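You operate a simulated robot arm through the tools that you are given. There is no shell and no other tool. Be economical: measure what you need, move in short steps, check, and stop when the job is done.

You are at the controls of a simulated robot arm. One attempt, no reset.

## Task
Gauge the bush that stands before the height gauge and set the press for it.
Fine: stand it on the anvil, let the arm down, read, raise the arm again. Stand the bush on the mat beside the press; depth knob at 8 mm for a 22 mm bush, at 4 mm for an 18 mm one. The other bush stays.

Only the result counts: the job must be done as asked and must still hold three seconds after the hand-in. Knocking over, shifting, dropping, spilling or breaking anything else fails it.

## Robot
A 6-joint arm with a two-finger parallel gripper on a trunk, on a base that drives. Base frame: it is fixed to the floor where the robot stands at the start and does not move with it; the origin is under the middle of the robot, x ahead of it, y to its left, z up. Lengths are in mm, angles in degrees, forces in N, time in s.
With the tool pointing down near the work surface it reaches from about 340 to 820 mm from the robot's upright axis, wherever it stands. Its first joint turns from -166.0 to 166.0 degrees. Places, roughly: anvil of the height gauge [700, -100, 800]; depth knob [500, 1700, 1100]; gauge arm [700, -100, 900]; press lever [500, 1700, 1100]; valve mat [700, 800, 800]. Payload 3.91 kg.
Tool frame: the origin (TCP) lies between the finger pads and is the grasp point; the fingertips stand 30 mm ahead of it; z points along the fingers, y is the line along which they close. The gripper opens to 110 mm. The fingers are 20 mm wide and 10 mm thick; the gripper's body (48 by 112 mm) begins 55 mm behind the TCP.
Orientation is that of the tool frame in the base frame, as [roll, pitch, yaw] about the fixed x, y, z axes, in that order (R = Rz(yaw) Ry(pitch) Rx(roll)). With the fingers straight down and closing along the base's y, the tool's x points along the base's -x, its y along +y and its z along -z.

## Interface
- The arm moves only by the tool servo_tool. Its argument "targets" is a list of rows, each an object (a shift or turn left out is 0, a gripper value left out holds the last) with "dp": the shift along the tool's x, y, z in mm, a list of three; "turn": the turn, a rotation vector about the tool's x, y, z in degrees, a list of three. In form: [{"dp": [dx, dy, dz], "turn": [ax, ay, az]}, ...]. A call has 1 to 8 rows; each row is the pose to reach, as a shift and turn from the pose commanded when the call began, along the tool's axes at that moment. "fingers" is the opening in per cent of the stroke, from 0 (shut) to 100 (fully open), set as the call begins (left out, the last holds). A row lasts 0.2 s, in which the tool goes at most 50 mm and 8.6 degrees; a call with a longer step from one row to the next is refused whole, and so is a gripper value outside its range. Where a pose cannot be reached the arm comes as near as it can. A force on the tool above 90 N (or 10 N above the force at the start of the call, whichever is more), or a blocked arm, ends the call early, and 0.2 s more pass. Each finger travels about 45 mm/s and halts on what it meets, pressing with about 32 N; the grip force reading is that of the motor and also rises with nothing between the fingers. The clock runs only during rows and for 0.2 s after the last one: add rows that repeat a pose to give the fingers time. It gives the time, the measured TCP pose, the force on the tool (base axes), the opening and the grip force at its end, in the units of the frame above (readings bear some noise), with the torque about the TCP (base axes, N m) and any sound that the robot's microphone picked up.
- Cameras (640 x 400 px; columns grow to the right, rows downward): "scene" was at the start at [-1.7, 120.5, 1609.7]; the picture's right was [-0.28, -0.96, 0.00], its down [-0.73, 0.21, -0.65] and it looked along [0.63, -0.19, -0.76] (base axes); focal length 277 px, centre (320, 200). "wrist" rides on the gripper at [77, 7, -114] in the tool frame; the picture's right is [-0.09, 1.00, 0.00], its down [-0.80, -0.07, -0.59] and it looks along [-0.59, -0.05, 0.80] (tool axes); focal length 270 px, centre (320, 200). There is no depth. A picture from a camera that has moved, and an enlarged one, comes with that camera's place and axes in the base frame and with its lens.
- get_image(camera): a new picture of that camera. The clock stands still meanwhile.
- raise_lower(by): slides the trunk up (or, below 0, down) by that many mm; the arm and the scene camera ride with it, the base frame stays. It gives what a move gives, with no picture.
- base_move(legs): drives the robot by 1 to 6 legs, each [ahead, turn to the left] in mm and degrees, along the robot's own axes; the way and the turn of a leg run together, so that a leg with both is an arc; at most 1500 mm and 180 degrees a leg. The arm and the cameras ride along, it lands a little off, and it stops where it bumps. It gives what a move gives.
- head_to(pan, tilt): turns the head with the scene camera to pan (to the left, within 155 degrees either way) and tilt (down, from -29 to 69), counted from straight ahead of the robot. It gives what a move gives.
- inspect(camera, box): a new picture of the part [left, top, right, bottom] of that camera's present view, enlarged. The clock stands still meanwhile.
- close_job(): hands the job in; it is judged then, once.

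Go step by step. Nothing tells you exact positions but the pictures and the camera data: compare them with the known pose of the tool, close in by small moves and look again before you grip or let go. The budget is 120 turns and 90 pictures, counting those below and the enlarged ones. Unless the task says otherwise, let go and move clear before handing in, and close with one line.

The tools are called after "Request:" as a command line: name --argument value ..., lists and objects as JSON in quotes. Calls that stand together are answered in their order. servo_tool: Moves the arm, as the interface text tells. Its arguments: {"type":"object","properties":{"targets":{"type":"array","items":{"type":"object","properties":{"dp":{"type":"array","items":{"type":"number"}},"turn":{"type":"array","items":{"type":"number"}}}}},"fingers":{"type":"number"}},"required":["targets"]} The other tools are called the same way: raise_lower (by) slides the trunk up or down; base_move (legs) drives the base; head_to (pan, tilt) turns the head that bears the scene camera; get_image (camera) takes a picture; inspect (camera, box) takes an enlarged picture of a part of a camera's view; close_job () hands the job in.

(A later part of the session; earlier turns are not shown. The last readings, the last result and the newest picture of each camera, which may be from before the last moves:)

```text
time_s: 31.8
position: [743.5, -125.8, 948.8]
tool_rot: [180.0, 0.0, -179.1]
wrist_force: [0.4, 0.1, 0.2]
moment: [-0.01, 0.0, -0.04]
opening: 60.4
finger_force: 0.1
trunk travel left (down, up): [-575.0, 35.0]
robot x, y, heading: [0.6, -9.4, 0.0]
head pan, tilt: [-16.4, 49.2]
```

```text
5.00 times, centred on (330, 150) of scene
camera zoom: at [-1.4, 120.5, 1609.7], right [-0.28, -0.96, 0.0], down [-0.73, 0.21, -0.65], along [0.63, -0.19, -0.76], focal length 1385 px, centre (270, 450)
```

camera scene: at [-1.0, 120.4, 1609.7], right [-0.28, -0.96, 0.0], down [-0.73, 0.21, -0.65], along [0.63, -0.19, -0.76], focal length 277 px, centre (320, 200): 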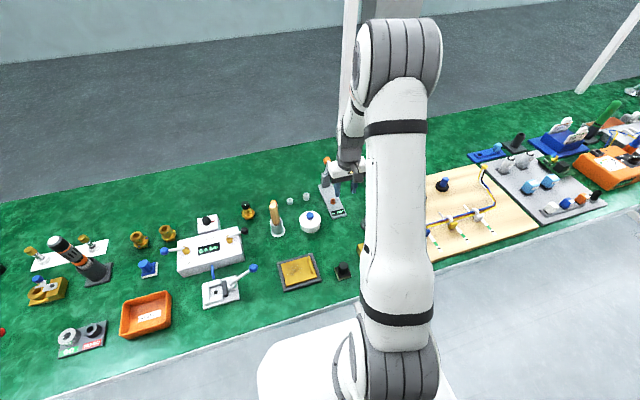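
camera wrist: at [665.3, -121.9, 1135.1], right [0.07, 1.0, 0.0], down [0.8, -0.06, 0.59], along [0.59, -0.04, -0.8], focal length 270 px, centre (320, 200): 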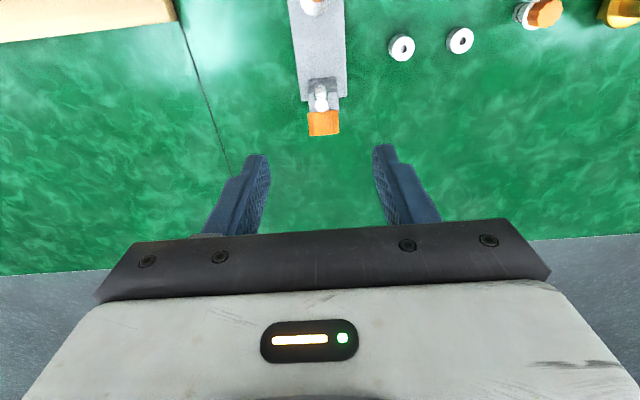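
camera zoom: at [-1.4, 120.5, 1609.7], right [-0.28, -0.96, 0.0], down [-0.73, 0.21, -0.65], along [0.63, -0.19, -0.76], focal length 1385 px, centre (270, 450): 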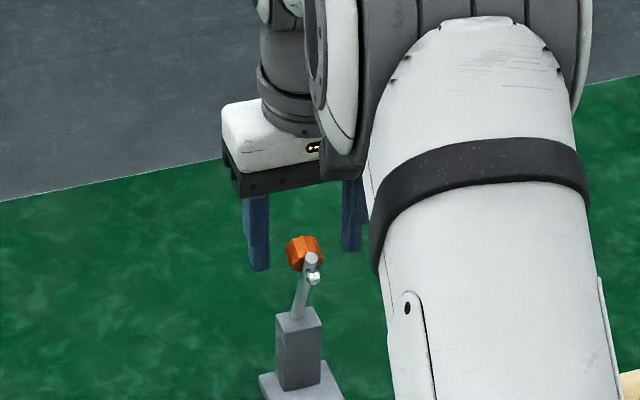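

Request:
servo_tool --targets '[{"dp": [-1, 0, 5]}, {"dp": [-1, 0, 11]}, {"dp": [-1, 0, 11]}]'

Request:
servo_tool --targets '[{"dp": [0, 0, 0]}, {"dp": [0, 0, 0]}, {"dp": [0, 0, 0]}, {"dp": [0, 0, 0]}, {"dp": [0, 0, 0]}]' --fingers 10

Request:
inspect --camera "wrist" --box '[240, 100, 400, 240]'

```text
time_s: 32.6
position: [746.1, -126.1, 937.4]
tool_rot: [-179.9, 0.1, -179.1]
wrist_force: [0.0, -0.2, -0.8]
moment: [-0.01, 0.01, 0.03]
opening: 60.6
finger_force: 0.0
trunk travel left (down, up): [-575.0, 35.0]
robot x, y, heading: [-1.8, -4.1, -0.2]
head pan, tilt: [-16.4, 49.2]
```

```text
time_s: 33.8
position: [745.3, -126.5, 938.3]
tool_rot: [179.9, 0.0, -179.0]
wrist_force: [-0.6, 4.2, -0.3]
moment: [-0.01, -0.03, 0.28]
opening: 24.8
finger_force: 44.8
trunk travel left (down, up): [-575.0, 35.0]
robot x, y, heading: [0.6, -6.7, 0.2]
head pan, tilt: [-16.4, 49.2]
```

```text
2.86 times, centred on (320, 170) of wrist
camera zoom: at [668.3, -119.5, 1052.2], right [0.07, 1.0, 0.0], down [0.8, -0.06, 0.59], along [0.59, -0.04, -0.8], focal length 772 px, centre (320, 286)
```

zoom: 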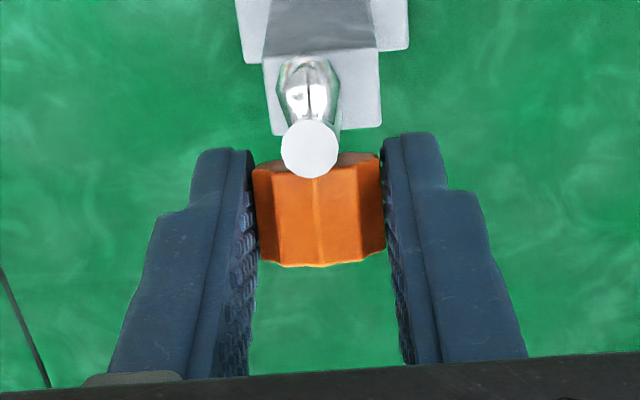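

The knob is gripped. I'll swing it down along an arc about the column top (radius ≈ 73 mm), in stages.

Request:
servo_tool --targets '[{"dp": [5, 0, 0.2]}, {"dp": [10, 0, 0.7]}, {"dp": [15, 0, 1.6]}, {"dp": [20, 0, 2.8]}, {"dp": [25, 0, 4.4]}, {"dp": [29.7, 0, 6.3]}, {"dp": [29.7, 0, 6.3]}]'

Request:
inspect --camera "wrist" --box '[240, 60, 400, 240]'

Request:
inspect --camera "scene" --box '[290, 130, 370, 210]'

```text
time_s: 35.4
position: [718.0, -125.7, 932.8]
tool_rot: [-179.9, 0.0, -179.1]
wrist_force: [12.4, 8.2, 5.8]
moment: [-0.05, -1.47, 0.44]
opening: 25.1
finger_force: 45.3
trunk travel left (down, up): [-575.0, 35.0]
robot x, y, heading: [0.8, -6.6, 0.0]
head pan, tilt: [-16.4, 49.2]
```

```text
2.22 times, centred on (320, 150) of wrist
camera zoom: at [639.4, -120.2, 1046.8], right [0.07, 1.0, 0.0], down [0.8, -0.06, 0.59], along [0.59, -0.04, -0.8], focal length 601 px, centre (320, 311)
```

zoom: 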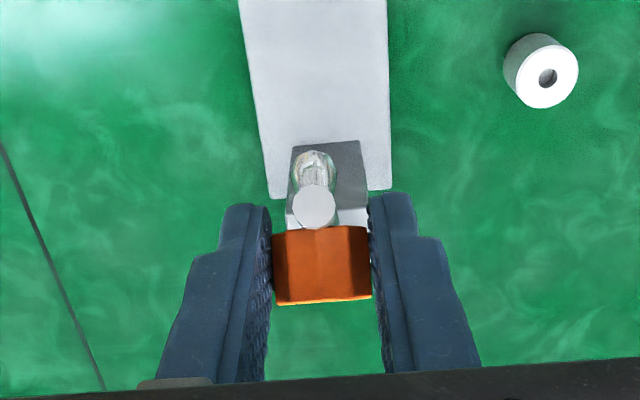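

```text
5.00 times, centred on (330, 170) of scene
camera zoom: at [-0.6, 121.9, 1609.6], right [-0.28, -0.96, 0.0], down [-0.73, 0.21, -0.65], along [0.63, -0.19, -0.76], focal length 1385 px, centre (270, 350)
```

zoom: 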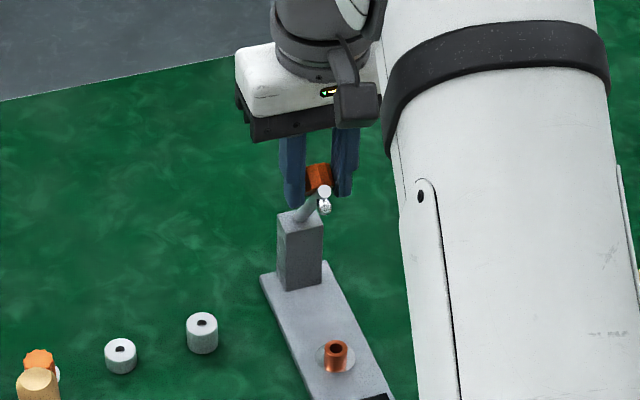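

The arm follows and the bush stays in place. Continuing the arc.

Request:
servo_tool --targets '[{"dp": [4.6, 0, 2.3]}, {"dp": [9, 0, 4.8]}, {"dp": [13.2, 0, 7.8]}, {"dp": [17.2, 0, 10.8]}, {"dp": [21, 0, 14.3]}, {"dp": [24.5, 0, 17.9]}, {"dp": [24.5, 0, 17.9]}]'

Request:
inspect --camera "wrist" --box '[240, 60, 400, 240]'

Request:
inspect --camera "scene" --box '[290, 140, 370, 220]'

```text
time_s: 37.0
position: [689.8, -126.9, 917.0]
tool_rot: [-179.9, 0.0, -179.1]
wrist_force: [2.3, 8.4, 18.0]
moment: [-0.09, -1.36, 0.24]
opening: 24.7
finger_force: 45.2
trunk travel left (down, up): [-575.0, 35.0]
robot x, y, heading: [-1.2, -8.9, -0.3]
head pan, tilt: [-16.4, 49.2]
```

```text
2.22 times, centred on (320, 150) of wrist
camera zoom: at [613.0, -120.8, 1029.8], right [0.07, 1.0, 0.0], down [0.8, -0.06, 0.6], along [0.59, -0.04, -0.8], focal length 601 px, centre (320, 311)
```

zoom: 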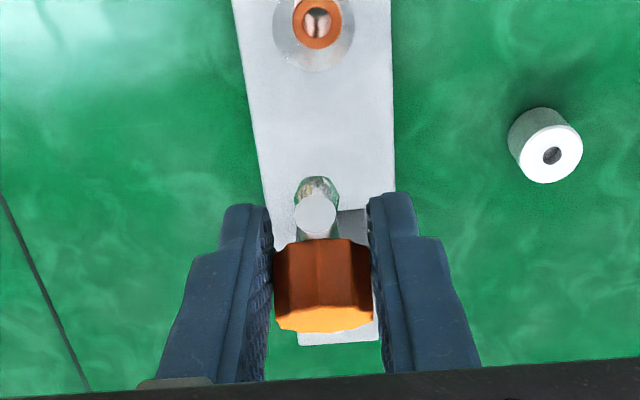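

```text
5.00 times, centred on (330, 180) of scene
camera zoom: at [-3.5, 122.1, 1609.6], right [-0.28, -0.96, 0.0], down [-0.72, 0.21, -0.66], along [0.63, -0.19, -0.76], focal length 1385 px, centre (270, 300)
```

zoom: 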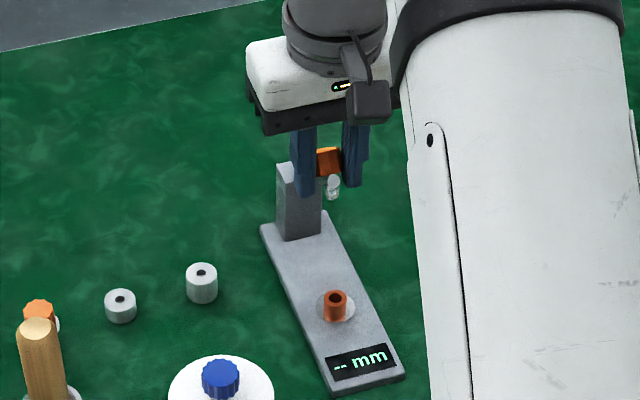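

Request:
servo_tool --targets '[{"dp": [3.3, 0, 3.9]}, {"dp": [6.3, 0, 8]}, {"dp": [9, 0, 12.3]}, {"dp": [11.4, 0, 16.8]}, {"dp": [13.5, 0, 21.4]}, {"dp": [13.5, 0, 21.4]}]'

Request:
inspect --camera "wrist" --box '[240, 60, 400, 240]'

Request:
inspect --camera "scene" --box '[290, 140, 370, 220]'

```text
time_s: 38.4
position: [675.9, -126.8, 894.4]
tool_rot: [179.9, 0.0, -179.1]
wrist_force: [-7.0, -1.3, 16.7]
moment: [-0.49, -0.89, 0.1]
opening: 25.2
finger_force: 44.8
trunk travel left (down, up): [-575.0, 35.0]
robot x, y, heading: [3.5, -7.3, -0.2]
head pan, tilt: [-16.4, 49.2]
```

```text
2.22 times, centred on (320, 150) of wrist
camera zoom: at [598.3, -121.2, 1007.4], right [0.07, 1.0, 0.0], down [0.8, -0.06, 0.6], along [0.59, -0.04, -0.8], focal length 601 px, centre (320, 311)
```

zoom: 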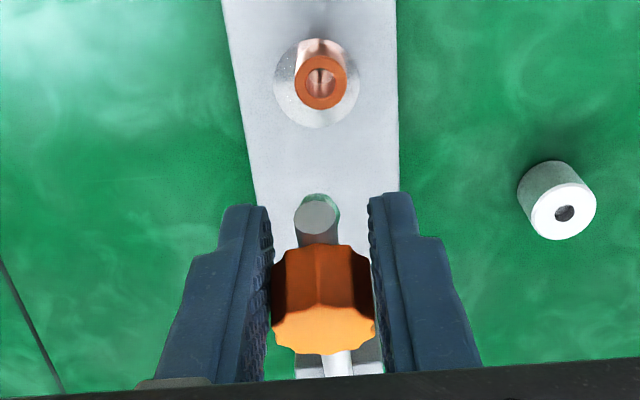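

```text
5.00 times, centred on (330, 180) of scene
camera zoom: at [-4.6, 120.9, 1609.6], right [-0.28, -0.96, 0.0], down [-0.72, 0.21, -0.66], along [0.63, -0.19, -0.76], focal length 1385 px, centre (270, 300)
```

zoom: 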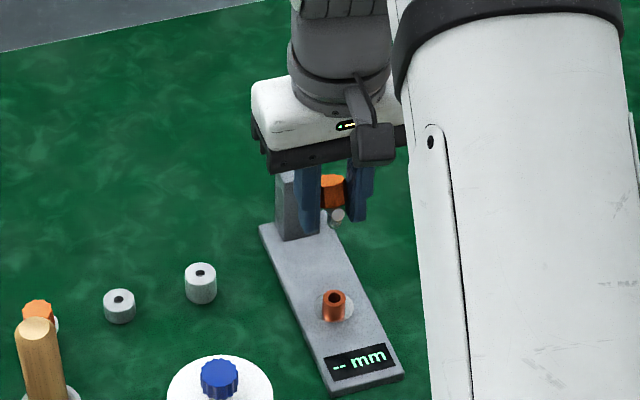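

Request:
servo_tool --targets '[{"dp": [1.4, 0, 3.2]}, {"dp": [2.5, 0, 6.4]}, {"dp": [3.4, 0, 9.6]}, {"dp": [4.2, 0, 12.6]}, {"dp": [4.2, 0, 12.6]}]'

Request:
inspect --camera "wrist" --box '[240, 60, 400, 240]'

Request:
inspect --camera "scene" --box '[310, 160, 360, 220]'

```text
time_s: 39.6
position: [671.9, -127.6, 882.2]
tool_rot: [-179.8, 0.1, -179.1]
wrist_force: [-9.9, 6.0, 19.5]
moment: [-0.16, -1.11, 0.12]
opening: 25.2
finger_force: 45.1
trunk travel left (down, up): [-575.0, 35.0]
robot x, y, heading: [1.5, -8.8, 0.0]
head pan, tilt: [-16.4, 49.2]
```

```text
2.22 times, centred on (320, 150) of wrist
camera zoom: at [593.9, -121.3, 995.5], right [0.07, 1.0, 0.0], down [0.8, -0.06, 0.6], along [0.59, -0.04, -0.8], focal length 601 px, centre (320, 311)
```

zoom: 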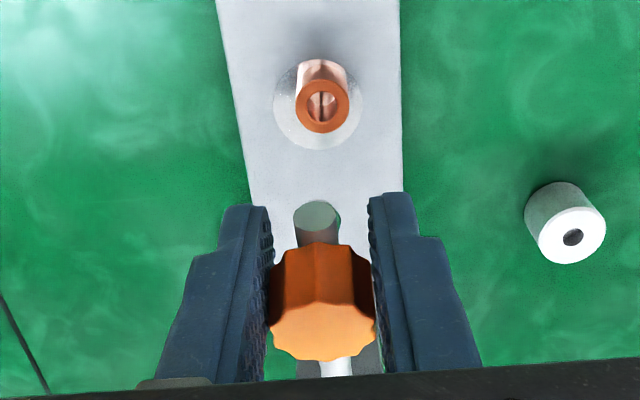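

```text
6.67 times, centred on (335, 190) of scene
camera zoom: at [-5.3, 121.8, 1609.6], right [-0.28, -0.96, 0.0], down [-0.72, 0.21, -0.66], along [0.63, -0.19, -0.75], focal length 1847 px, centre (220, 267)
```

zoom: 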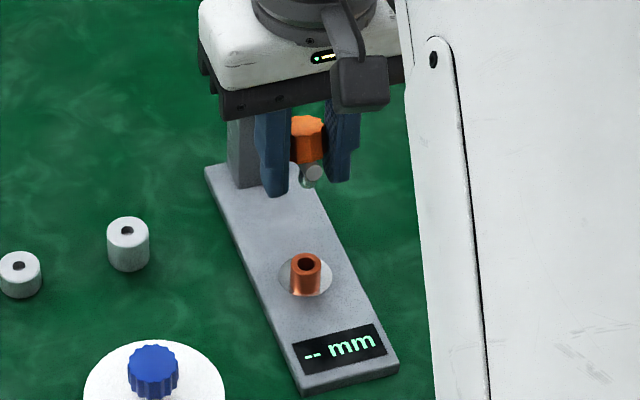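

Request:
servo_tool --targets '[{"dp": [0.6, 0, 3]}, {"dp": [1, 0, 6]}, {"dp": [1.4, 0, 9]}, {"dp": [1.6, 0, 12]}, {"dp": [1.6, 0, 12]}]'

Request:
inspect --camera "wrist" --box '[240, 60, 400, 240]'

Request:
inspect --camera "scene" --box '[310, 160, 360, 220]'

```text
time_s: 40.8
position: [669.0, -128.2, 869.0]
tool_rot: [-179.8, 0.1, -179.1]
wrist_force: [-17.7, 7.5, 17.5]
moment: [-0.26, -0.87, 0.09]
opening: 25.4
finger_force: 45.1
trunk travel left (down, up): [-575.0, 35.0]
robot x, y, heading: [1.0, -2.7, -0.1]
head pan, tilt: [-16.4, 49.2]
```

```text
2.22 times, centred on (320, 150) of wrist
camera zoom: at [591.9, -121.4, 983.8], right [0.07, 1.0, 0.0], down [0.8, -0.06, 0.6], along [0.59, -0.04, -0.8], focal length 601 px, centre (320, 311)
```

zoom: 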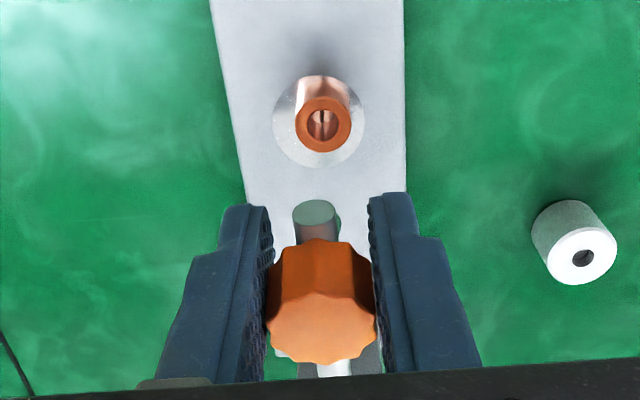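

```text
6.67 times, centred on (335, 190) of scene
camera zoom: at [-6.1, 121.9, 1609.6], right [-0.28, -0.96, 0.0], down [-0.72, 0.21, -0.66], along [0.63, -0.19, -0.75], focal length 1847 px, centre (220, 267)
```

zoom: 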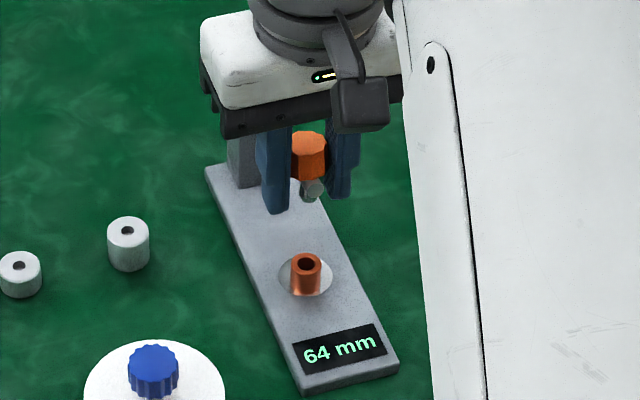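

The display is live: 64 mm. Continuing down carefully.

Request:
servo_tool --targets '[{"dp": [1.5, 1, 3]}, {"dp": [2, 1, 6]}, {"dp": [2.3, 1, 9]}, {"dp": [2.5, 1, 12]}, {"dp": [2.5, 1, 12]}]'

Request:
inspect --camera "wrist" --box '[240, 60, 400, 240]'

Request:
inspect --camera "scene" --box '[310, 160, 360, 220]'

```text
time_s: 42.0
position: [668.0, -128.4, 856.0]
tool_rot: [-180.0, 0.1, -179.1]
wrist_force: [-11.0, -5.3, 17.5]
moment: [0.01, -1.2, -0.06]
opening: 25.0
finger_force: 45.1
trunk travel left (down, up): [-575.0, 35.0]
robot x, y, heading: [-2.4, -10.3, -0.1]
head pan, tilt: [-16.4, 49.2]
```

```text
2.22 times, centred on (320, 150) of wrist
camera zoom: at [590.4, -121.5, 971.2], right [0.07, 1.0, 0.0], down [0.8, -0.06, 0.6], along [0.6, -0.04, -0.8], focal length 601 px, centre (320, 311)
```

zoom: 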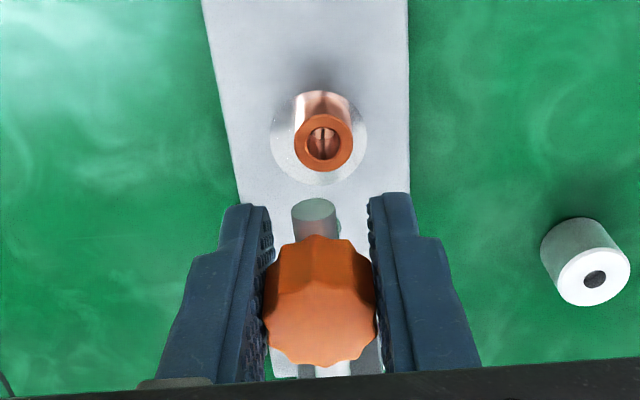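

```text
6.67 times, centred on (335, 190) of scene
camera zoom: at [-5.2, 120.3, 1609.7], right [-0.28, -0.96, 0.0], down [-0.72, 0.21, -0.66], along [0.63, -0.18, -0.76], focal length 1847 px, centre (220, 267)
```

zoom: 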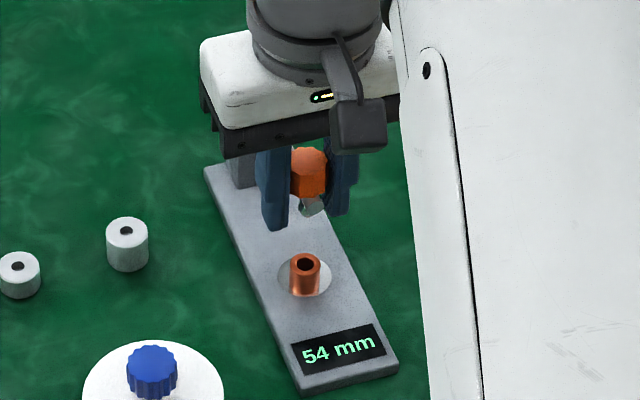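

The reading falls (54 mm), but the fingers slide along the knob. I'll let go, rise, and push it down from above with closed fingers instead.

Request:
servo_tool --targets '[{"dp": [0, 0, 0]}, {"dp": [0, 0, 0]}, {"dp": [0, 0, 0]}]' --fingers 38

Request:
servo_tool --targets '[{"dp": [0, 1, -20]}, {"dp": [0, 1, -40]}, {"dp": [0, 1, -60]}, {"dp": [0, 1, -65]}, {"dp": [0, 1, -65]}]'

Request:
inspect --camera "wrist" --box '[240, 60, 400, 240]'

Request:
inspect --camera "scene" --box '[310, 160, 360, 220]'

```text
time_s: 42.8
position: [670.0, -126.5, 855.1]
tool_rot: [180.0, -0.1, -179.1]
wrist_force: [0.2, 0.9, 1.4]
moment: [-0.01, 0.0, 0.03]
opening: 41.7
finger_force: 0.1
trunk travel left (down, up): [-575.0, 35.0]
robot x, y, heading: [-2.6, -7.8, -0.1]
head pan, tilt: [-16.4, 49.2]
```

```text
time_s: 44.0
position: [669.8, -125.2, 920.4]
tool_rot: [180.0, 0.0, -179.2]
wrist_force: [0.5, 0.1, -0.4]
moment: [0.01, 0.01, -0.01]
opening: 41.8
finger_force: 0.0
trunk travel left (down, up): [-575.0, 35.0]
robot x, y, heading: [-1.4, -8.2, 0.0]
head pan, tilt: [-16.4, 49.2]
```

```text
2.22 times, centred on (320, 150) of wrist
camera zoom: at [592.9, -119.1, 1034.3], right [0.07, 1.0, 0.0], down [0.8, -0.06, 0.59], along [0.59, -0.04, -0.8], focal length 601 px, centre (320, 311)
```

zoom: 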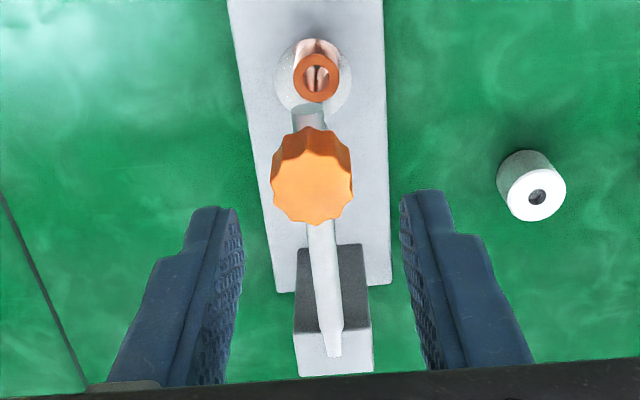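

```text
6.67 times, centred on (335, 190) of scene
camera zoom: at [-1.4, 120.5, 1609.7], right [-0.28, -0.96, 0.0], down [-0.73, 0.21, -0.65], along [0.63, -0.19, -0.76], focal length 1847 px, centre (220, 267)
```

zoom: 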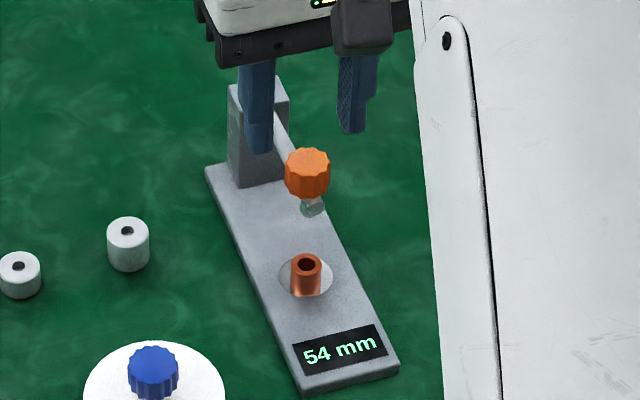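

The arm holds by friction at 54 mm. Closing the fingers and pressing on the knob top from above.

Request:
servo_tool --targets '[{"dp": [0, -1, 0]}, {"dp": [0, -1, 0]}, {"dp": [0, -1, 5]}, {"dp": [0, -1, 10]}, {"dp": [0, -1, 15]}, {"dp": [0, -1, 20]}]' --fingers 0

Request:
servo_tool --targets '[{"dp": [0, 0, 3]}, {"dp": [0, 0, 6]}, {"dp": [0, 0, 9]}, {"dp": [0, 0, 12]}, {"dp": [0, 0, 15]}]'

Request:
inspect --camera "scene" --box '[310, 160, 360, 220]'

Request:
inspect --camera "wrist" --box '[240, 60, 400, 240]'

```text
time_s: 45.4
position: [669.6, -126.4, 900.6]
tool_rot: [-180.0, 0.0, -179.1]
wrist_force: [0.0, -0.2, -0.4]
moment: [0.01, 0.01, 0.02]
opening: 0.0
finger_force: 32.4
trunk travel left (down, up): [-575.0, 35.0]
robot x, y, heading: [-1.3, -10.0, 0.1]
head pan, tilt: [-16.4, 49.2]
```

```text
time_s: 46.6
position: [670.9, -125.4, 885.4]
tool_rot: [179.9, 0.0, -179.1]
wrist_force: [0.2, 0.1, -0.1]
moment: [0.02, 0.0, -0.01]
opening: 0.0
finger_force: 32.2
trunk travel left (down, up): [-575.0, 35.0]
robot x, y, heading: [-1.0, -6.6, -0.0]
head pan, tilt: [-16.4, 49.2]
```

```text
6.67 times, centred on (335, 190) of scene
camera zoom: at [-1.3, 120.5, 1609.7], right [-0.28, -0.96, 0.0], down [-0.73, 0.21, -0.65], along [0.63, -0.19, -0.76], focal length 1847 px, centre (220, 267)
```

zoom: 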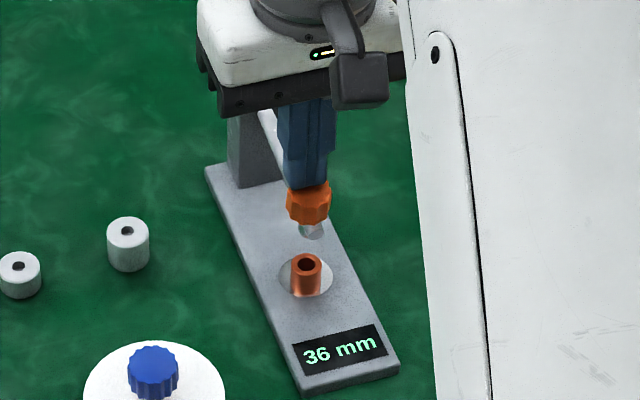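

```text
2.22 times, centred on (320, 150) of wrist
camera zoom: at [592.8, -120.0, 999.8], right [0.07, 1.0, 0.0], down [0.8, -0.06, 0.59], along [0.59, -0.04, -0.8], focal length 601 px, centre (320, 311)
```

zoom: 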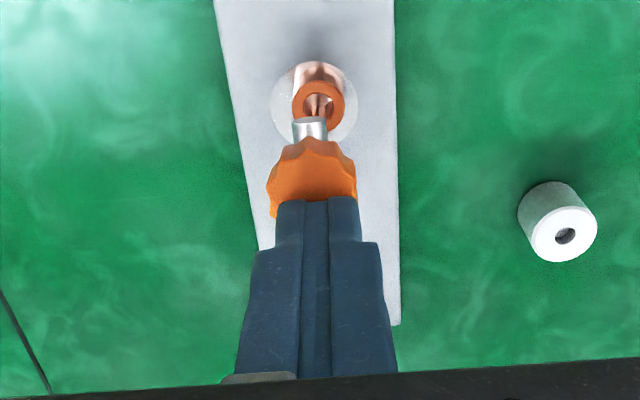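

Reading 36 mm with almost no force. Continuing gently until it rests on the bush.

Request:
servo_tool --targets '[{"dp": [0, 0, 2]}, {"dp": [0, 0, 4]}, {"dp": [0, 0, 6]}, {"dp": [0, 0, 8]}, {"dp": [0, 0, 8]}]'

Request:
inspect --camera "scene" --box '[310, 160, 360, 220]'

```text
time_s: 47.8
position: [669.6, -128.2, 879.2]
tool_rot: [179.9, 0.0, -179.1]
wrist_force: [0.0, -0.5, 0.1]
moment: [-0.02, -0.03, -0.01]
opening: 0.1
finger_force: 32.0
trunk travel left (down, up): [-575.0, 35.0]
robot x, y, heading: [-2.2, -8.2, 0.1]
head pan, tilt: [-16.4, 49.2]
```

```text
6.67 times, centred on (335, 190) of scene
camera zoom: at [-1.4, 120.6, 1609.7], right [-0.28, -0.96, 0.0], down [-0.73, 0.21, -0.65], along [0.63, -0.19, -0.76], focal length 1847 px, centre (220, 267)
```

zoom: 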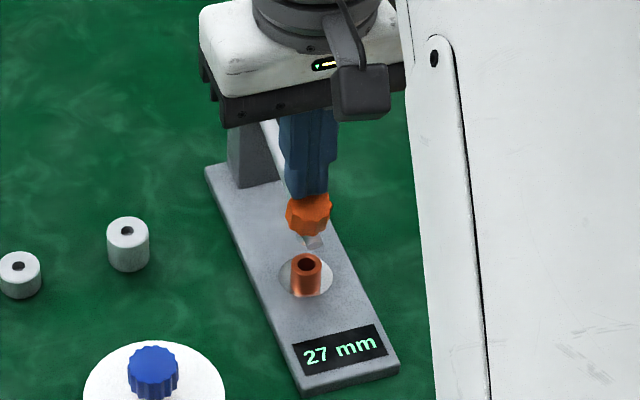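

Request:
servo_tool --targets '[{"dp": [0, 0, 1.5]}, {"dp": [0, 0, 3]}, {"dp": [0, 0, 3]}]'

Request:
servo_tool --targets '[{"dp": [0, 0, 1]}, {"dp": [0, 0, 1]}, {"dp": [0, 0, 1]}]'

Request:
inspect --camera "scene" --box '[310, 160, 360, 220]'

```text
time_s: 48.6
position: [669.9, -125.9, 874.8]
tool_rot: [180.0, 0.0, -179.1]
wrist_force: [-0.3, -0.4, -0.3]
moment: [-0.05, 0.04, 0.0]
opening: 0.3
finger_force: 32.0
trunk travel left (down, up): [-575.0, 35.0]
robot x, y, heading: [-0.5, -8.1, 0.1]
head pan, tilt: [-16.4, 49.2]
```

```text
time_s: 49.4
position: [670.3, -126.6, 875.2]
tool_rot: [-179.9, 0.0, -179.2]
wrist_force: [0.0, 0.4, 0.3]
moment: [0.01, 0.03, -0.02]
opening: 0.1
finger_force: 31.7
trunk travel left (down, up): [-575.0, 35.0]
robot x, y, heading: [-3.1, -7.8, -0.4]
head pan, tilt: [-16.4, 49.2]
```

```text
6.67 times, centred on (335, 190) of scene
camera zoom: at [-1.4, 120.6, 1609.7], right [-0.28, -0.96, 0.0], down [-0.73, 0.21, -0.65], along [0.63, -0.19, -0.76], focal length 1847 px, centre (220, 267)
```

zoom: 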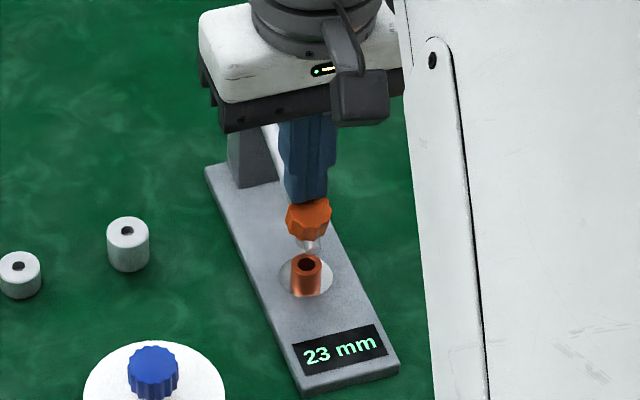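

Request:
servo_tool --targets '[{"dp": [0, 0, 1]}, {"dp": [0, 0, 1.5]}, {"dp": [0, 0, 1.5]}]'

Request:
inspect --camera "scene" --box '[310, 160, 360, 220]'

Request:
inspect --camera "wrist" --box '[280, 80, 380, 190]'

```text
time_s: 50.2
position: [670.6, -126.4, 872.8]
tool_rot: [180.0, 0.0, -179.2]
wrist_force: [-0.9, 0.9, 0.4]
moment: [-0.02, 0.0, 0.0]
opening: 0.0
finger_force: 31.5
trunk travel left (down, up): [-575.0, 35.0]
robot x, y, heading: [-2.0, -3.7, 0.1]
head pan, tilt: [-16.4, 49.2]
```

```text
6.67 times, centred on (335, 190) of scene
camera zoom: at [-1.4, 120.5, 1609.7], right [-0.28, -0.96, 0.0], down [-0.73, 0.21, -0.65], along [0.63, -0.19, -0.76], focal length 1847 px, centre (220, 267)
```

zoom: 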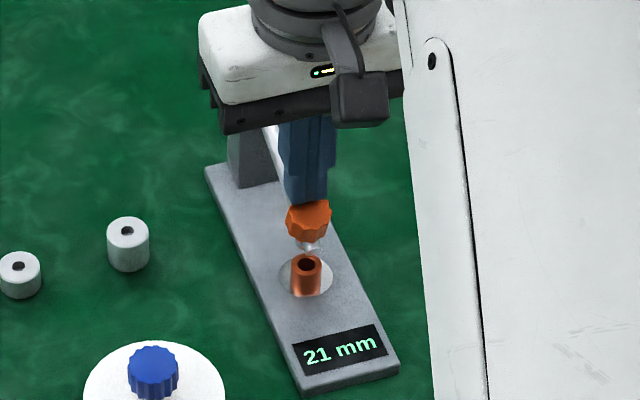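

```text
3.64 times, centred on (330, 135) of wrist
camera zoom: at [592.9, -120.9, 987.1], right [0.07, 1.0, 0.0], down [0.8, -0.06, 0.59], along [0.59, -0.04, -0.8], focal length 983 px, centre (284, 436)
```

zoom: 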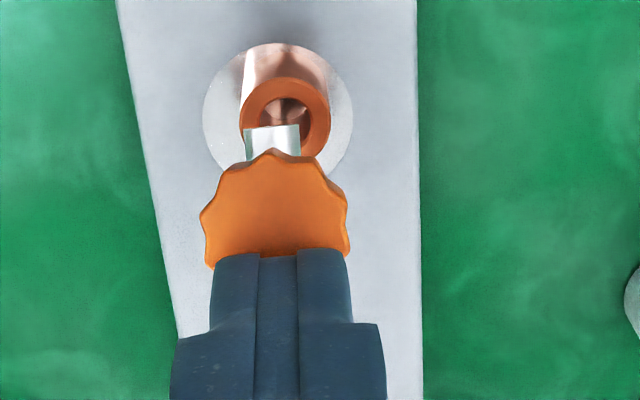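

Request:
servo_tool --targets '[{"dp": [0, 0, 0.8]}, {"dp": [0, 0, 1.6]}, {"dp": [0, 0, 1.6]}]'

Request:
inspect --camera "scene" --box '[310, 160, 360, 220]'

```text
time_s: 51.0
position: [670.2, -125.8, 870.9]
tool_rot: [180.0, 0.0, -179.1]
wrist_force: [0.3, 0.4, -0.1]
moment: [0.0, 0.02, 0.01]
opening: 0.0
finger_force: 32.6
trunk travel left (down, up): [-575.0, 35.0]
robot x, y, heading: [0.6, -4.3, 0.3]
head pan, tilt: [-16.4, 49.2]
```

```text
6.67 times, centred on (335, 190) of scene
camera zoom: at [-1.4, 120.6, 1609.7], right [-0.28, -0.96, 0.0], down [-0.73, 0.21, -0.65], along [0.63, -0.19, -0.76], focal length 1847 px, centre (220, 267)
```

zoom: 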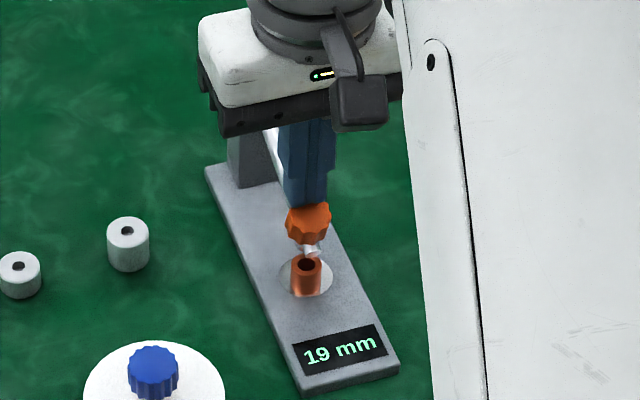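

Request:
servo_tool --targets '[{"dp": [0, 0, 0.8]}, {"dp": [0, 0, 1]}, {"dp": [0, 0, 1]}]'

Request:
servo_tool --targets '[{"dp": [0, 0, 0.8]}, {"dp": [0, 0, 0.8]}, {"dp": [0, 0, 0.8]}]'

Request:
inspect --camera "scene" --box '[310, 160, 360, 220]'

```text
time_s: 51.8
position: [669.6, -126.1, 869.9]
tool_rot: [180.0, 0.0, -179.2]
wrist_force: [-0.5, 0.2, -1.0]
moment: [0.02, -0.01, 0.0]
opening: 0.0
finger_force: 31.4
trunk travel left (down, up): [-575.0, 35.0]
robot x, y, heading: [6.6, -7.3, -0.1]
head pan, tilt: [-16.4, 49.2]
```

```text
time_s: 52.6
position: [670.6, -127.4, 869.6]
tool_rot: [-179.9, 0.1, -179.2]
wrist_force: [0.6, 0.0, 3.6]
moment: [-0.02, -0.01, 0.0]
opening: 0.0
finger_force: 31.6
trunk travel left (down, up): [-575.0, 35.0]
robot x, y, heading: [0.6, -9.2, -0.2]
head pan, tilt: [-16.4, 49.2]
```

```text
6.67 times, centred on (335, 190) of scene
camera zoom: at [-1.9, 120.6, 1609.7], right [-0.28, -0.96, 0.0], down [-0.73, 0.21, -0.65], along [0.63, -0.19, -0.76], focal length 1847 px, centre (220, 267)
```

zoom: 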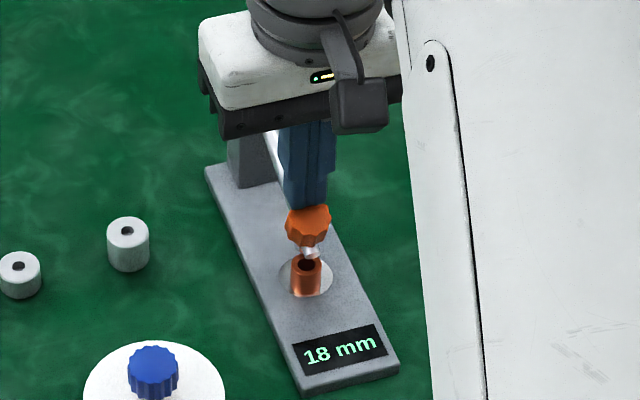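

18 mm with force beginning; one more slight push to confirm it rests.

Request:
servo_tool --targets '[{"dp": [0, 0, 0.6]}, {"dp": [0, 0, 1]}, {"dp": [0, 0, 1]}, {"dp": [0, 0, 1]}]'

Request:
inspect --camera "scene" --box '[310, 160, 360, 220]'

```text
time_s: 53.6
position: [670.4, -128.4, 869.0]
tool_rot: [179.9, 0.1, -179.1]
wrist_force: [3.4, -0.1, 9.9]
moment: [0.03, -0.16, 0.04]
opening: 0.1
finger_force: 32.4
trunk travel left (down, up): [-575.0, 35.0]
robot x, y, heading: [-1.6, -3.6, -0.3]
head pan, tilt: [-16.4, 49.2]
```

```text
6.67 times, centred on (335, 190) of scene
camera zoom: at [-2.1, 120.8, 1609.8], right [-0.28, -0.96, 0.0], down [-0.73, 0.21, -0.65], along [0.63, -0.19, -0.76], focal length 1847 px, centre (220, 267)
```

zoom: 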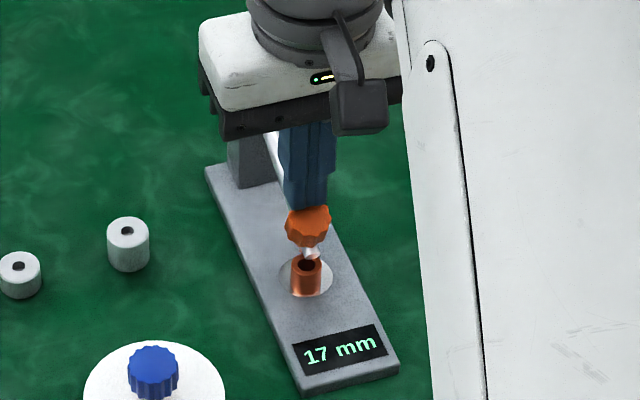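

It rests; the slight press shows 17. I'll release the pressure and read with the arm resting on its own.

Request:
servo_tool --targets '[{"dp": [0, 0, -5]}, {"dp": [0, 0, -20]}, {"dp": [0, 0, -50]}, {"dp": [0, 0, -50]}]'

Request:
inspect --camera "scene" --box '[310, 165, 360, 220]'

Request:
inspect --camera "wrist" --box '[280, 60, 380, 190]'

```text
time_s: 54.6
position: [669.5, -126.0, 915.4]
tool_rot: [180.0, -0.1, -179.1]
wrist_force: [0.3, -0.3, -0.5]
moment: [0.0, -0.01, -0.04]
opening: 0.0
finger_force: 32.0
trunk travel left (down, up): [-575.0, 35.0]
robot x, y, heading: [-3.3, -10.4, -0.3]
head pan, tilt: [-16.4, 49.2]
```

```text
7.27 times, centred on (335, 192) of scene
camera zoom: at [-1.2, 120.5, 1609.7], right [-0.28, -0.96, 0.0], down [-0.73, 0.21, -0.65], along [0.63, -0.19, -0.76], focal length 2015 px, centre (211, 254)
```

zoom: 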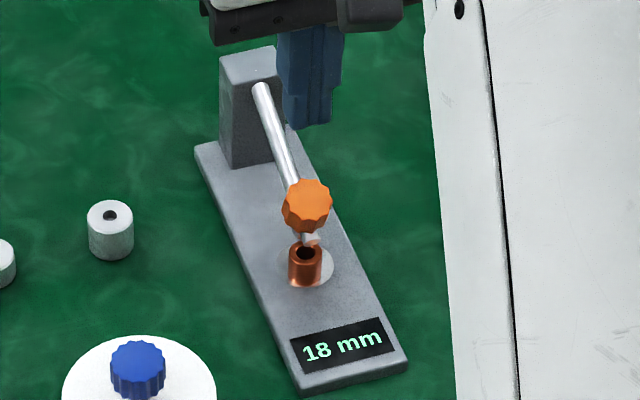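

```text
3.08 times, centred on (330, 125) of wrist
camera zoom: at [592.4, -120.7, 1030.1], right [0.07, 1.0, 0.0], down [0.8, -0.06, 0.59], along [0.59, -0.04, -0.8], focal length 832 px, centre (289, 431)
```

zoom: 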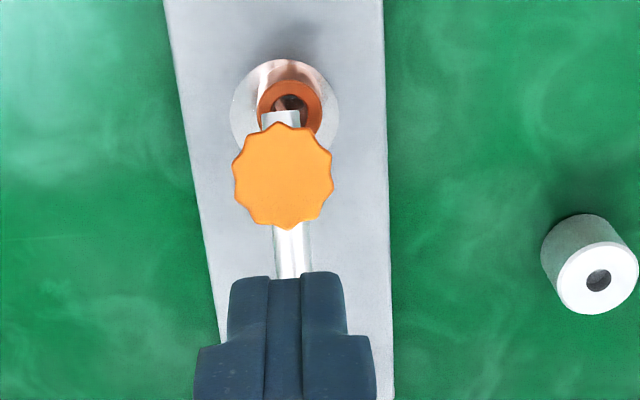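

The gauge rests at 18 mm, so the depth must be 4 mm. Now I'll take the knob between the fingers to raise the arm again.

Request:
servo_tool --targets '[{"dp": [0, 0, 0]}, {"dp": [0, 0, 0]}, {"dp": [0, 0, 0]}, {"dp": [0, 0, 20]}, {"dp": [0, 0, 40]}, {"dp": [0, 0, 55]}, {"dp": [0, 0, 68]}, {"dp": [0, 0, 68]}]' --fingers 42

Request:
inspect --camera "wrist" --box '[240, 60, 400, 240]'

```text
time_s: 56.4
position: [670.1, -127.2, 850.4]
tool_rot: [180.0, 0.0, -179.0]
wrist_force: [0.7, -0.7, -0.3]
moment: [0.01, 0.0, 0.01]
opening: 46.3
finger_force: 0.0
trunk travel left (down, up): [-575.0, 35.0]
robot x, y, heading: [-0.1, -5.9, -0.1]
head pan, tilt: [-16.4, 49.2]
```

```text
2.22 times, centred on (320, 150) of wrist
camera zoom: at [592.9, -120.6, 964.7], right [0.07, 1.0, 0.0], down [0.8, -0.06, 0.59], along [0.59, -0.04, -0.8], focal length 601 px, centre (320, 311)
```

zoom: 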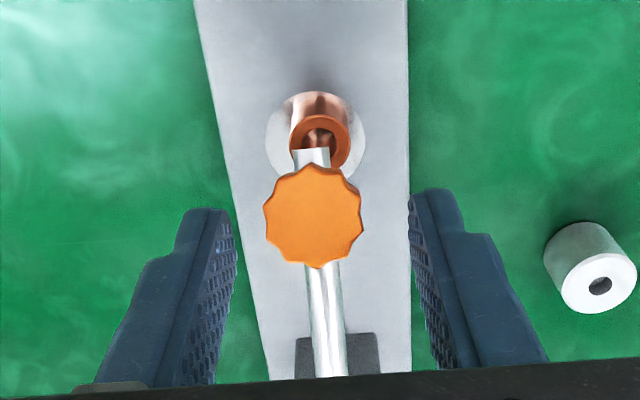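

Request:
servo_tool --targets '[{"dp": [6, 0, 0]}, {"dp": [6, 0, 0]}]'

Request:
servo_tool --targets '[{"dp": [0, 0, 0]}, {"dp": [0, 0, 0]}, {"dp": [0, 0, 0]}, {"dp": [0, 0, 0]}]' --fingers 10

Request:
servo_tool --targets '[{"dp": [0.8, 0, -6]}, {"dp": [1.4, 0, -12]}, {"dp": [1.1, 0, -19]}, {"dp": [0.7, 0, -25.4]}, {"dp": [0.7, 0, -25.4]}]'

Request:
inspect --camera "wrist" --box '[240, 60, 400, 240]'

Request:
inspect --camera "scene" --box '[310, 160, 360, 220]'

```text
time_s: 57.0
position: [663.5, -126.2, 851.8]
tool_rot: [180.0, 0.0, -179.1]
wrist_force: [0.4, 0.3, -0.8]
moment: [0.02, -0.01, -0.02]
opening: 46.2
finger_force: 0.0
trunk travel left (down, up): [-575.0, 35.0]
robot x, y, heading: [-2.0, -5.2, -0.2]
head pan, tilt: [-16.4, 49.2]
```

```text
time_s: 58.0
position: [664.0, -128.4, 851.6]
tool_rot: [-179.9, -0.1, -179.1]
wrist_force: [0.8, -11.6, 0.9]
moment: [0.04, 0.03, 0.08]
opening: 24.9
finger_force: 44.7
trunk travel left (down, up): [-575.0, 35.0]
robot x, y, heading: [0.9, -8.1, -0.2]
head pan, tilt: [-16.4, 49.2]
```

```text
time_s: 59.2
position: [662.9, -128.8, 873.1]
tool_rot: [-180.0, -0.3, -179.2]
wrist_force: [0.6, -11.3, -15.3]
moment: [-0.06, 1.28, 0.06]
opening: 24.8
finger_force: 44.8
trunk travel left (down, up): [-575.0, 35.0]
robot x, y, heading: [4.8, -1.6, -0.1]
head pan, tilt: [-16.4, 49.2]
```

```text
2.22 times, centred on (320, 150) of wrist
camera zoom: at [586.2, -121.9, 987.6], right [0.07, 1.0, 0.0], down [0.8, -0.06, 0.59], along [0.59, -0.04, -0.81], focal length 601 px, centre (320, 311)
```

zoom: 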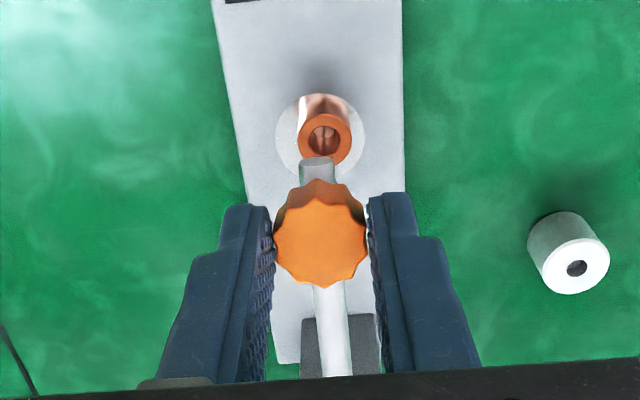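

```text
6.67 times, centred on (335, 190) of scene
camera zoom: at [0.7, 118.8, 1609.8], right [-0.28, -0.96, 0.0], down [-0.73, 0.22, -0.65], along [0.63, -0.18, -0.76], focal length 1847 px, centre (220, 267)
```

zoom: 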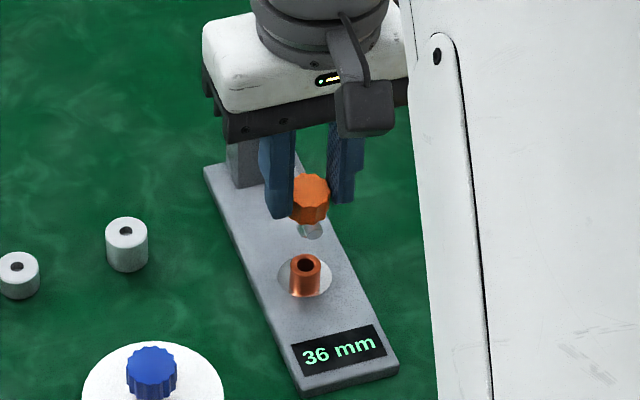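

Lifting works (36 mm) and the bush is unmoved. Continuing the arc up.

Request:
servo_tool --targets '[{"dp": [-1.2, -1.5, -7]}, {"dp": [-3.1, -1.5, -13.1]}, {"dp": [-5.5, -1.5, -19.5]}, {"dp": [-8.3, -1.5, -25.4]}, {"dp": [-11.8, -1.5, -31.2]}, {"dp": [-15.6, -1.5, -36.7]}, {"dp": [-20, -1.5, -41.8]}, {"dp": [-24.8, -1.5, -46.5]}]'

Request:
inspect --camera "scene" --box '[300, 140, 370, 220]'

```text
time_s: 61.0
position: [688.1, -127.6, 924.5]
tool_rot: [-179.9, -0.1, -179.2]
wrist_force: [-14.4, 10.6, -5.1]
moment: [0.2, 1.57, 0.03]
opening: 24.9
finger_force: 44.6
trunk travel left (down, up): [-575.0, 35.0]
robot x, y, heading: [-1.8, -5.8, -0.1]
head pan, tilt: [-16.4, 49.2]
```

```text
5.00 times, centred on (335, 180) of scene
camera zoom: at [-2.5, 121.8, 1609.6], right [-0.28, -0.96, 0.0], down [-0.73, 0.21, -0.65], along [0.63, -0.19, -0.76], focal length 1385 px, centre (245, 300)
```

zoom: 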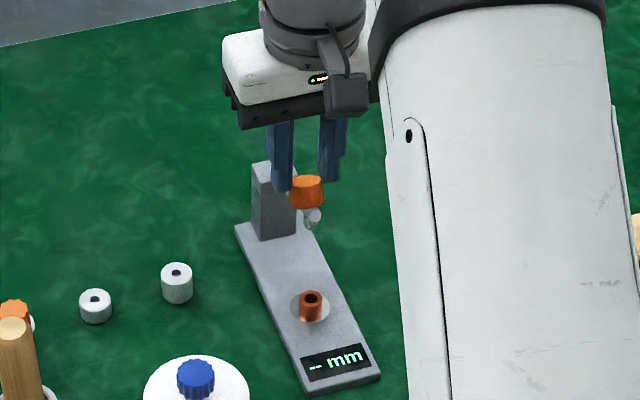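

The fingers slid up to the knob's edge. I'll open, look, and regrip lower.

Request:
servo_tool --targets '[{"dp": [0, 0, 0]}, {"dp": [0, 0, 0]}, {"dp": [0, 0, 0]}]' --fingers 42

Request:
inspect --camera "wrist" --box '[240, 60, 400, 240]'

```text
time_s: 61.8
position: [688.6, -126.9, 922.6]
tool_rot: [-180.0, 0.1, -179.1]
wrist_force: [0.1, 0.0, 0.6]
moment: [-0.01, -0.02, 0.03]
opening: 46.4
finger_force: 0.1
trunk travel left (down, up): [-575.0, 35.0]
robot x, y, heading: [-0.2, -3.6, -0.0]
head pan, tilt: [-16.4, 49.2]
```

```text
2.22 times, centred on (320, 150) of wrist
camera zoom: at [610.9, -121.9, 1037.5], right [0.07, 1.0, 0.0], down [0.8, -0.06, 0.6], along [0.59, -0.04, -0.8], focal length 601 px, centre (320, 311)
```

zoom: 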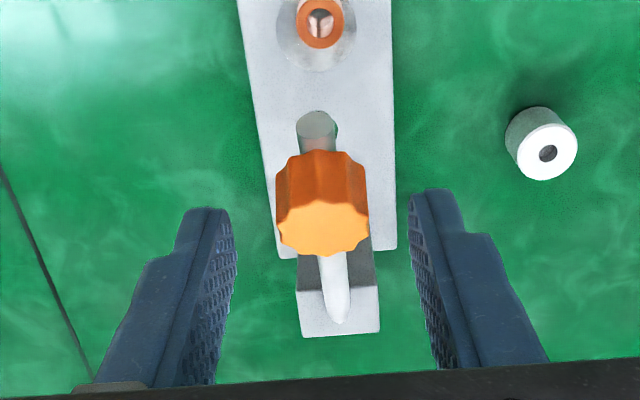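

Request:
servo_tool --targets '[{"dp": [5, 0, 10]}, {"dp": [5, 0, 22]}, {"dp": [5, 0, 22]}]'

Request:
servo_tool --targets '[{"dp": [0, 0, 0]}, {"dp": [0, 0, 0]}, {"dp": [0, 0, 0]}, {"dp": [0, 0, 0]}]' --fingers 10

Request:
servo_tool --targets '[{"dp": [-6.4, 0, -7.9]}, {"dp": [-13.9, 0, -14.8]}, {"dp": [-22.2, 0, -20.7]}, {"dp": [-31.3, 0, -25.3]}, {"dp": [-40.9, 0, -28.6]}, {"dp": [-50.9, 0, -30.6]}, {"dp": [-60, 0, -31]}, {"dp": [-60, 0, -31]}]'

Request:
inspect --camera "wrist" --box '[240, 60, 400, 240]'

Request:
inspect --camera "scene" --box '[300, 130, 370, 210]'

```text
time_s: 62.6
position: [684.0, -127.2, 900.9]
tool_rot: [179.9, 0.1, -179.0]
wrist_force: [0.5, -0.5, 0.6]
moment: [-0.01, -0.03, 0.0]
opening: 46.6
finger_force: 0.0
trunk travel left (down, up): [-575.0, 35.0]
robot x, y, heading: [-1.7, -3.6, -0.2]
head pan, tilt: [-16.4, 49.2]
```

```text
time_s: 63.6
position: [681.9, -127.2, 901.1]
tool_rot: [-179.9, 0.0, -179.2]
wrist_force: [-1.2, 3.3, -0.6]
moment: [-0.25, -0.01, 0.13]
opening: 25.2
finger_force: 45.0
trunk travel left (down, up): [-575.0, 35.0]
robot x, y, heading: [-0.6, -7.6, -0.0]
head pan, tilt: [-16.4, 49.2]
```

```text
time_s: 65.4
position: [741.8, -126.3, 933.8]
tool_rot: [-179.9, 0.2, -179.0]
wrist_force: [-12.1, 7.0, 8.1]
moment: [-0.03, 1.08, 0.13]
opening: 25.1
finger_force: 44.5
trunk travel left (down, up): [-575.0, 35.0]
robot x, y, heading: [-3.4, -6.5, -0.1]
head pan, tilt: [-16.4, 49.2]
```

```text
2.22 times, centred on (320, 150) of wrist
camera zoom: at [664.6, -119.5, 1047.3], right [0.07, 1.0, 0.0], down [0.8, -0.06, 0.6], along [0.6, -0.04, -0.8], focal length 601 px, centre (320, 311)
```

zoom: 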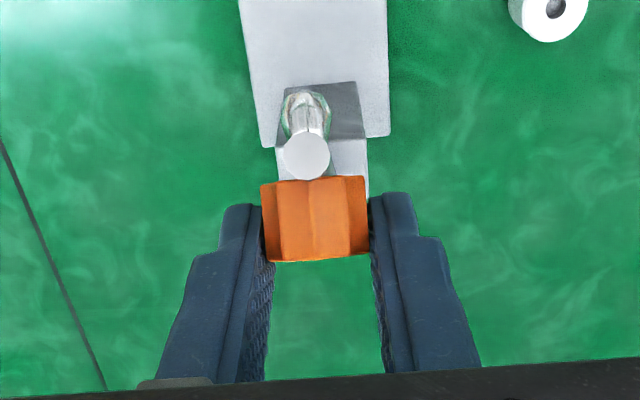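

```text
5.00 times, centred on (335, 170) of scene
camera zoom: at [-4.2, 121.7, 1609.7], right [-0.28, -0.96, 0.0], down [-0.72, 0.21, -0.66], along [0.63, -0.19, -0.76], focal length 1385 px, centre (245, 350)
```

zoom: 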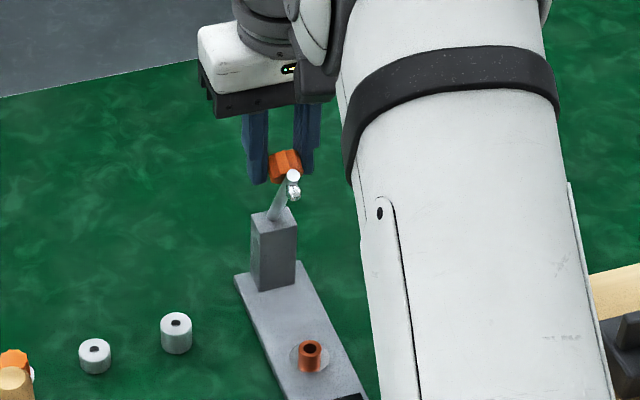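

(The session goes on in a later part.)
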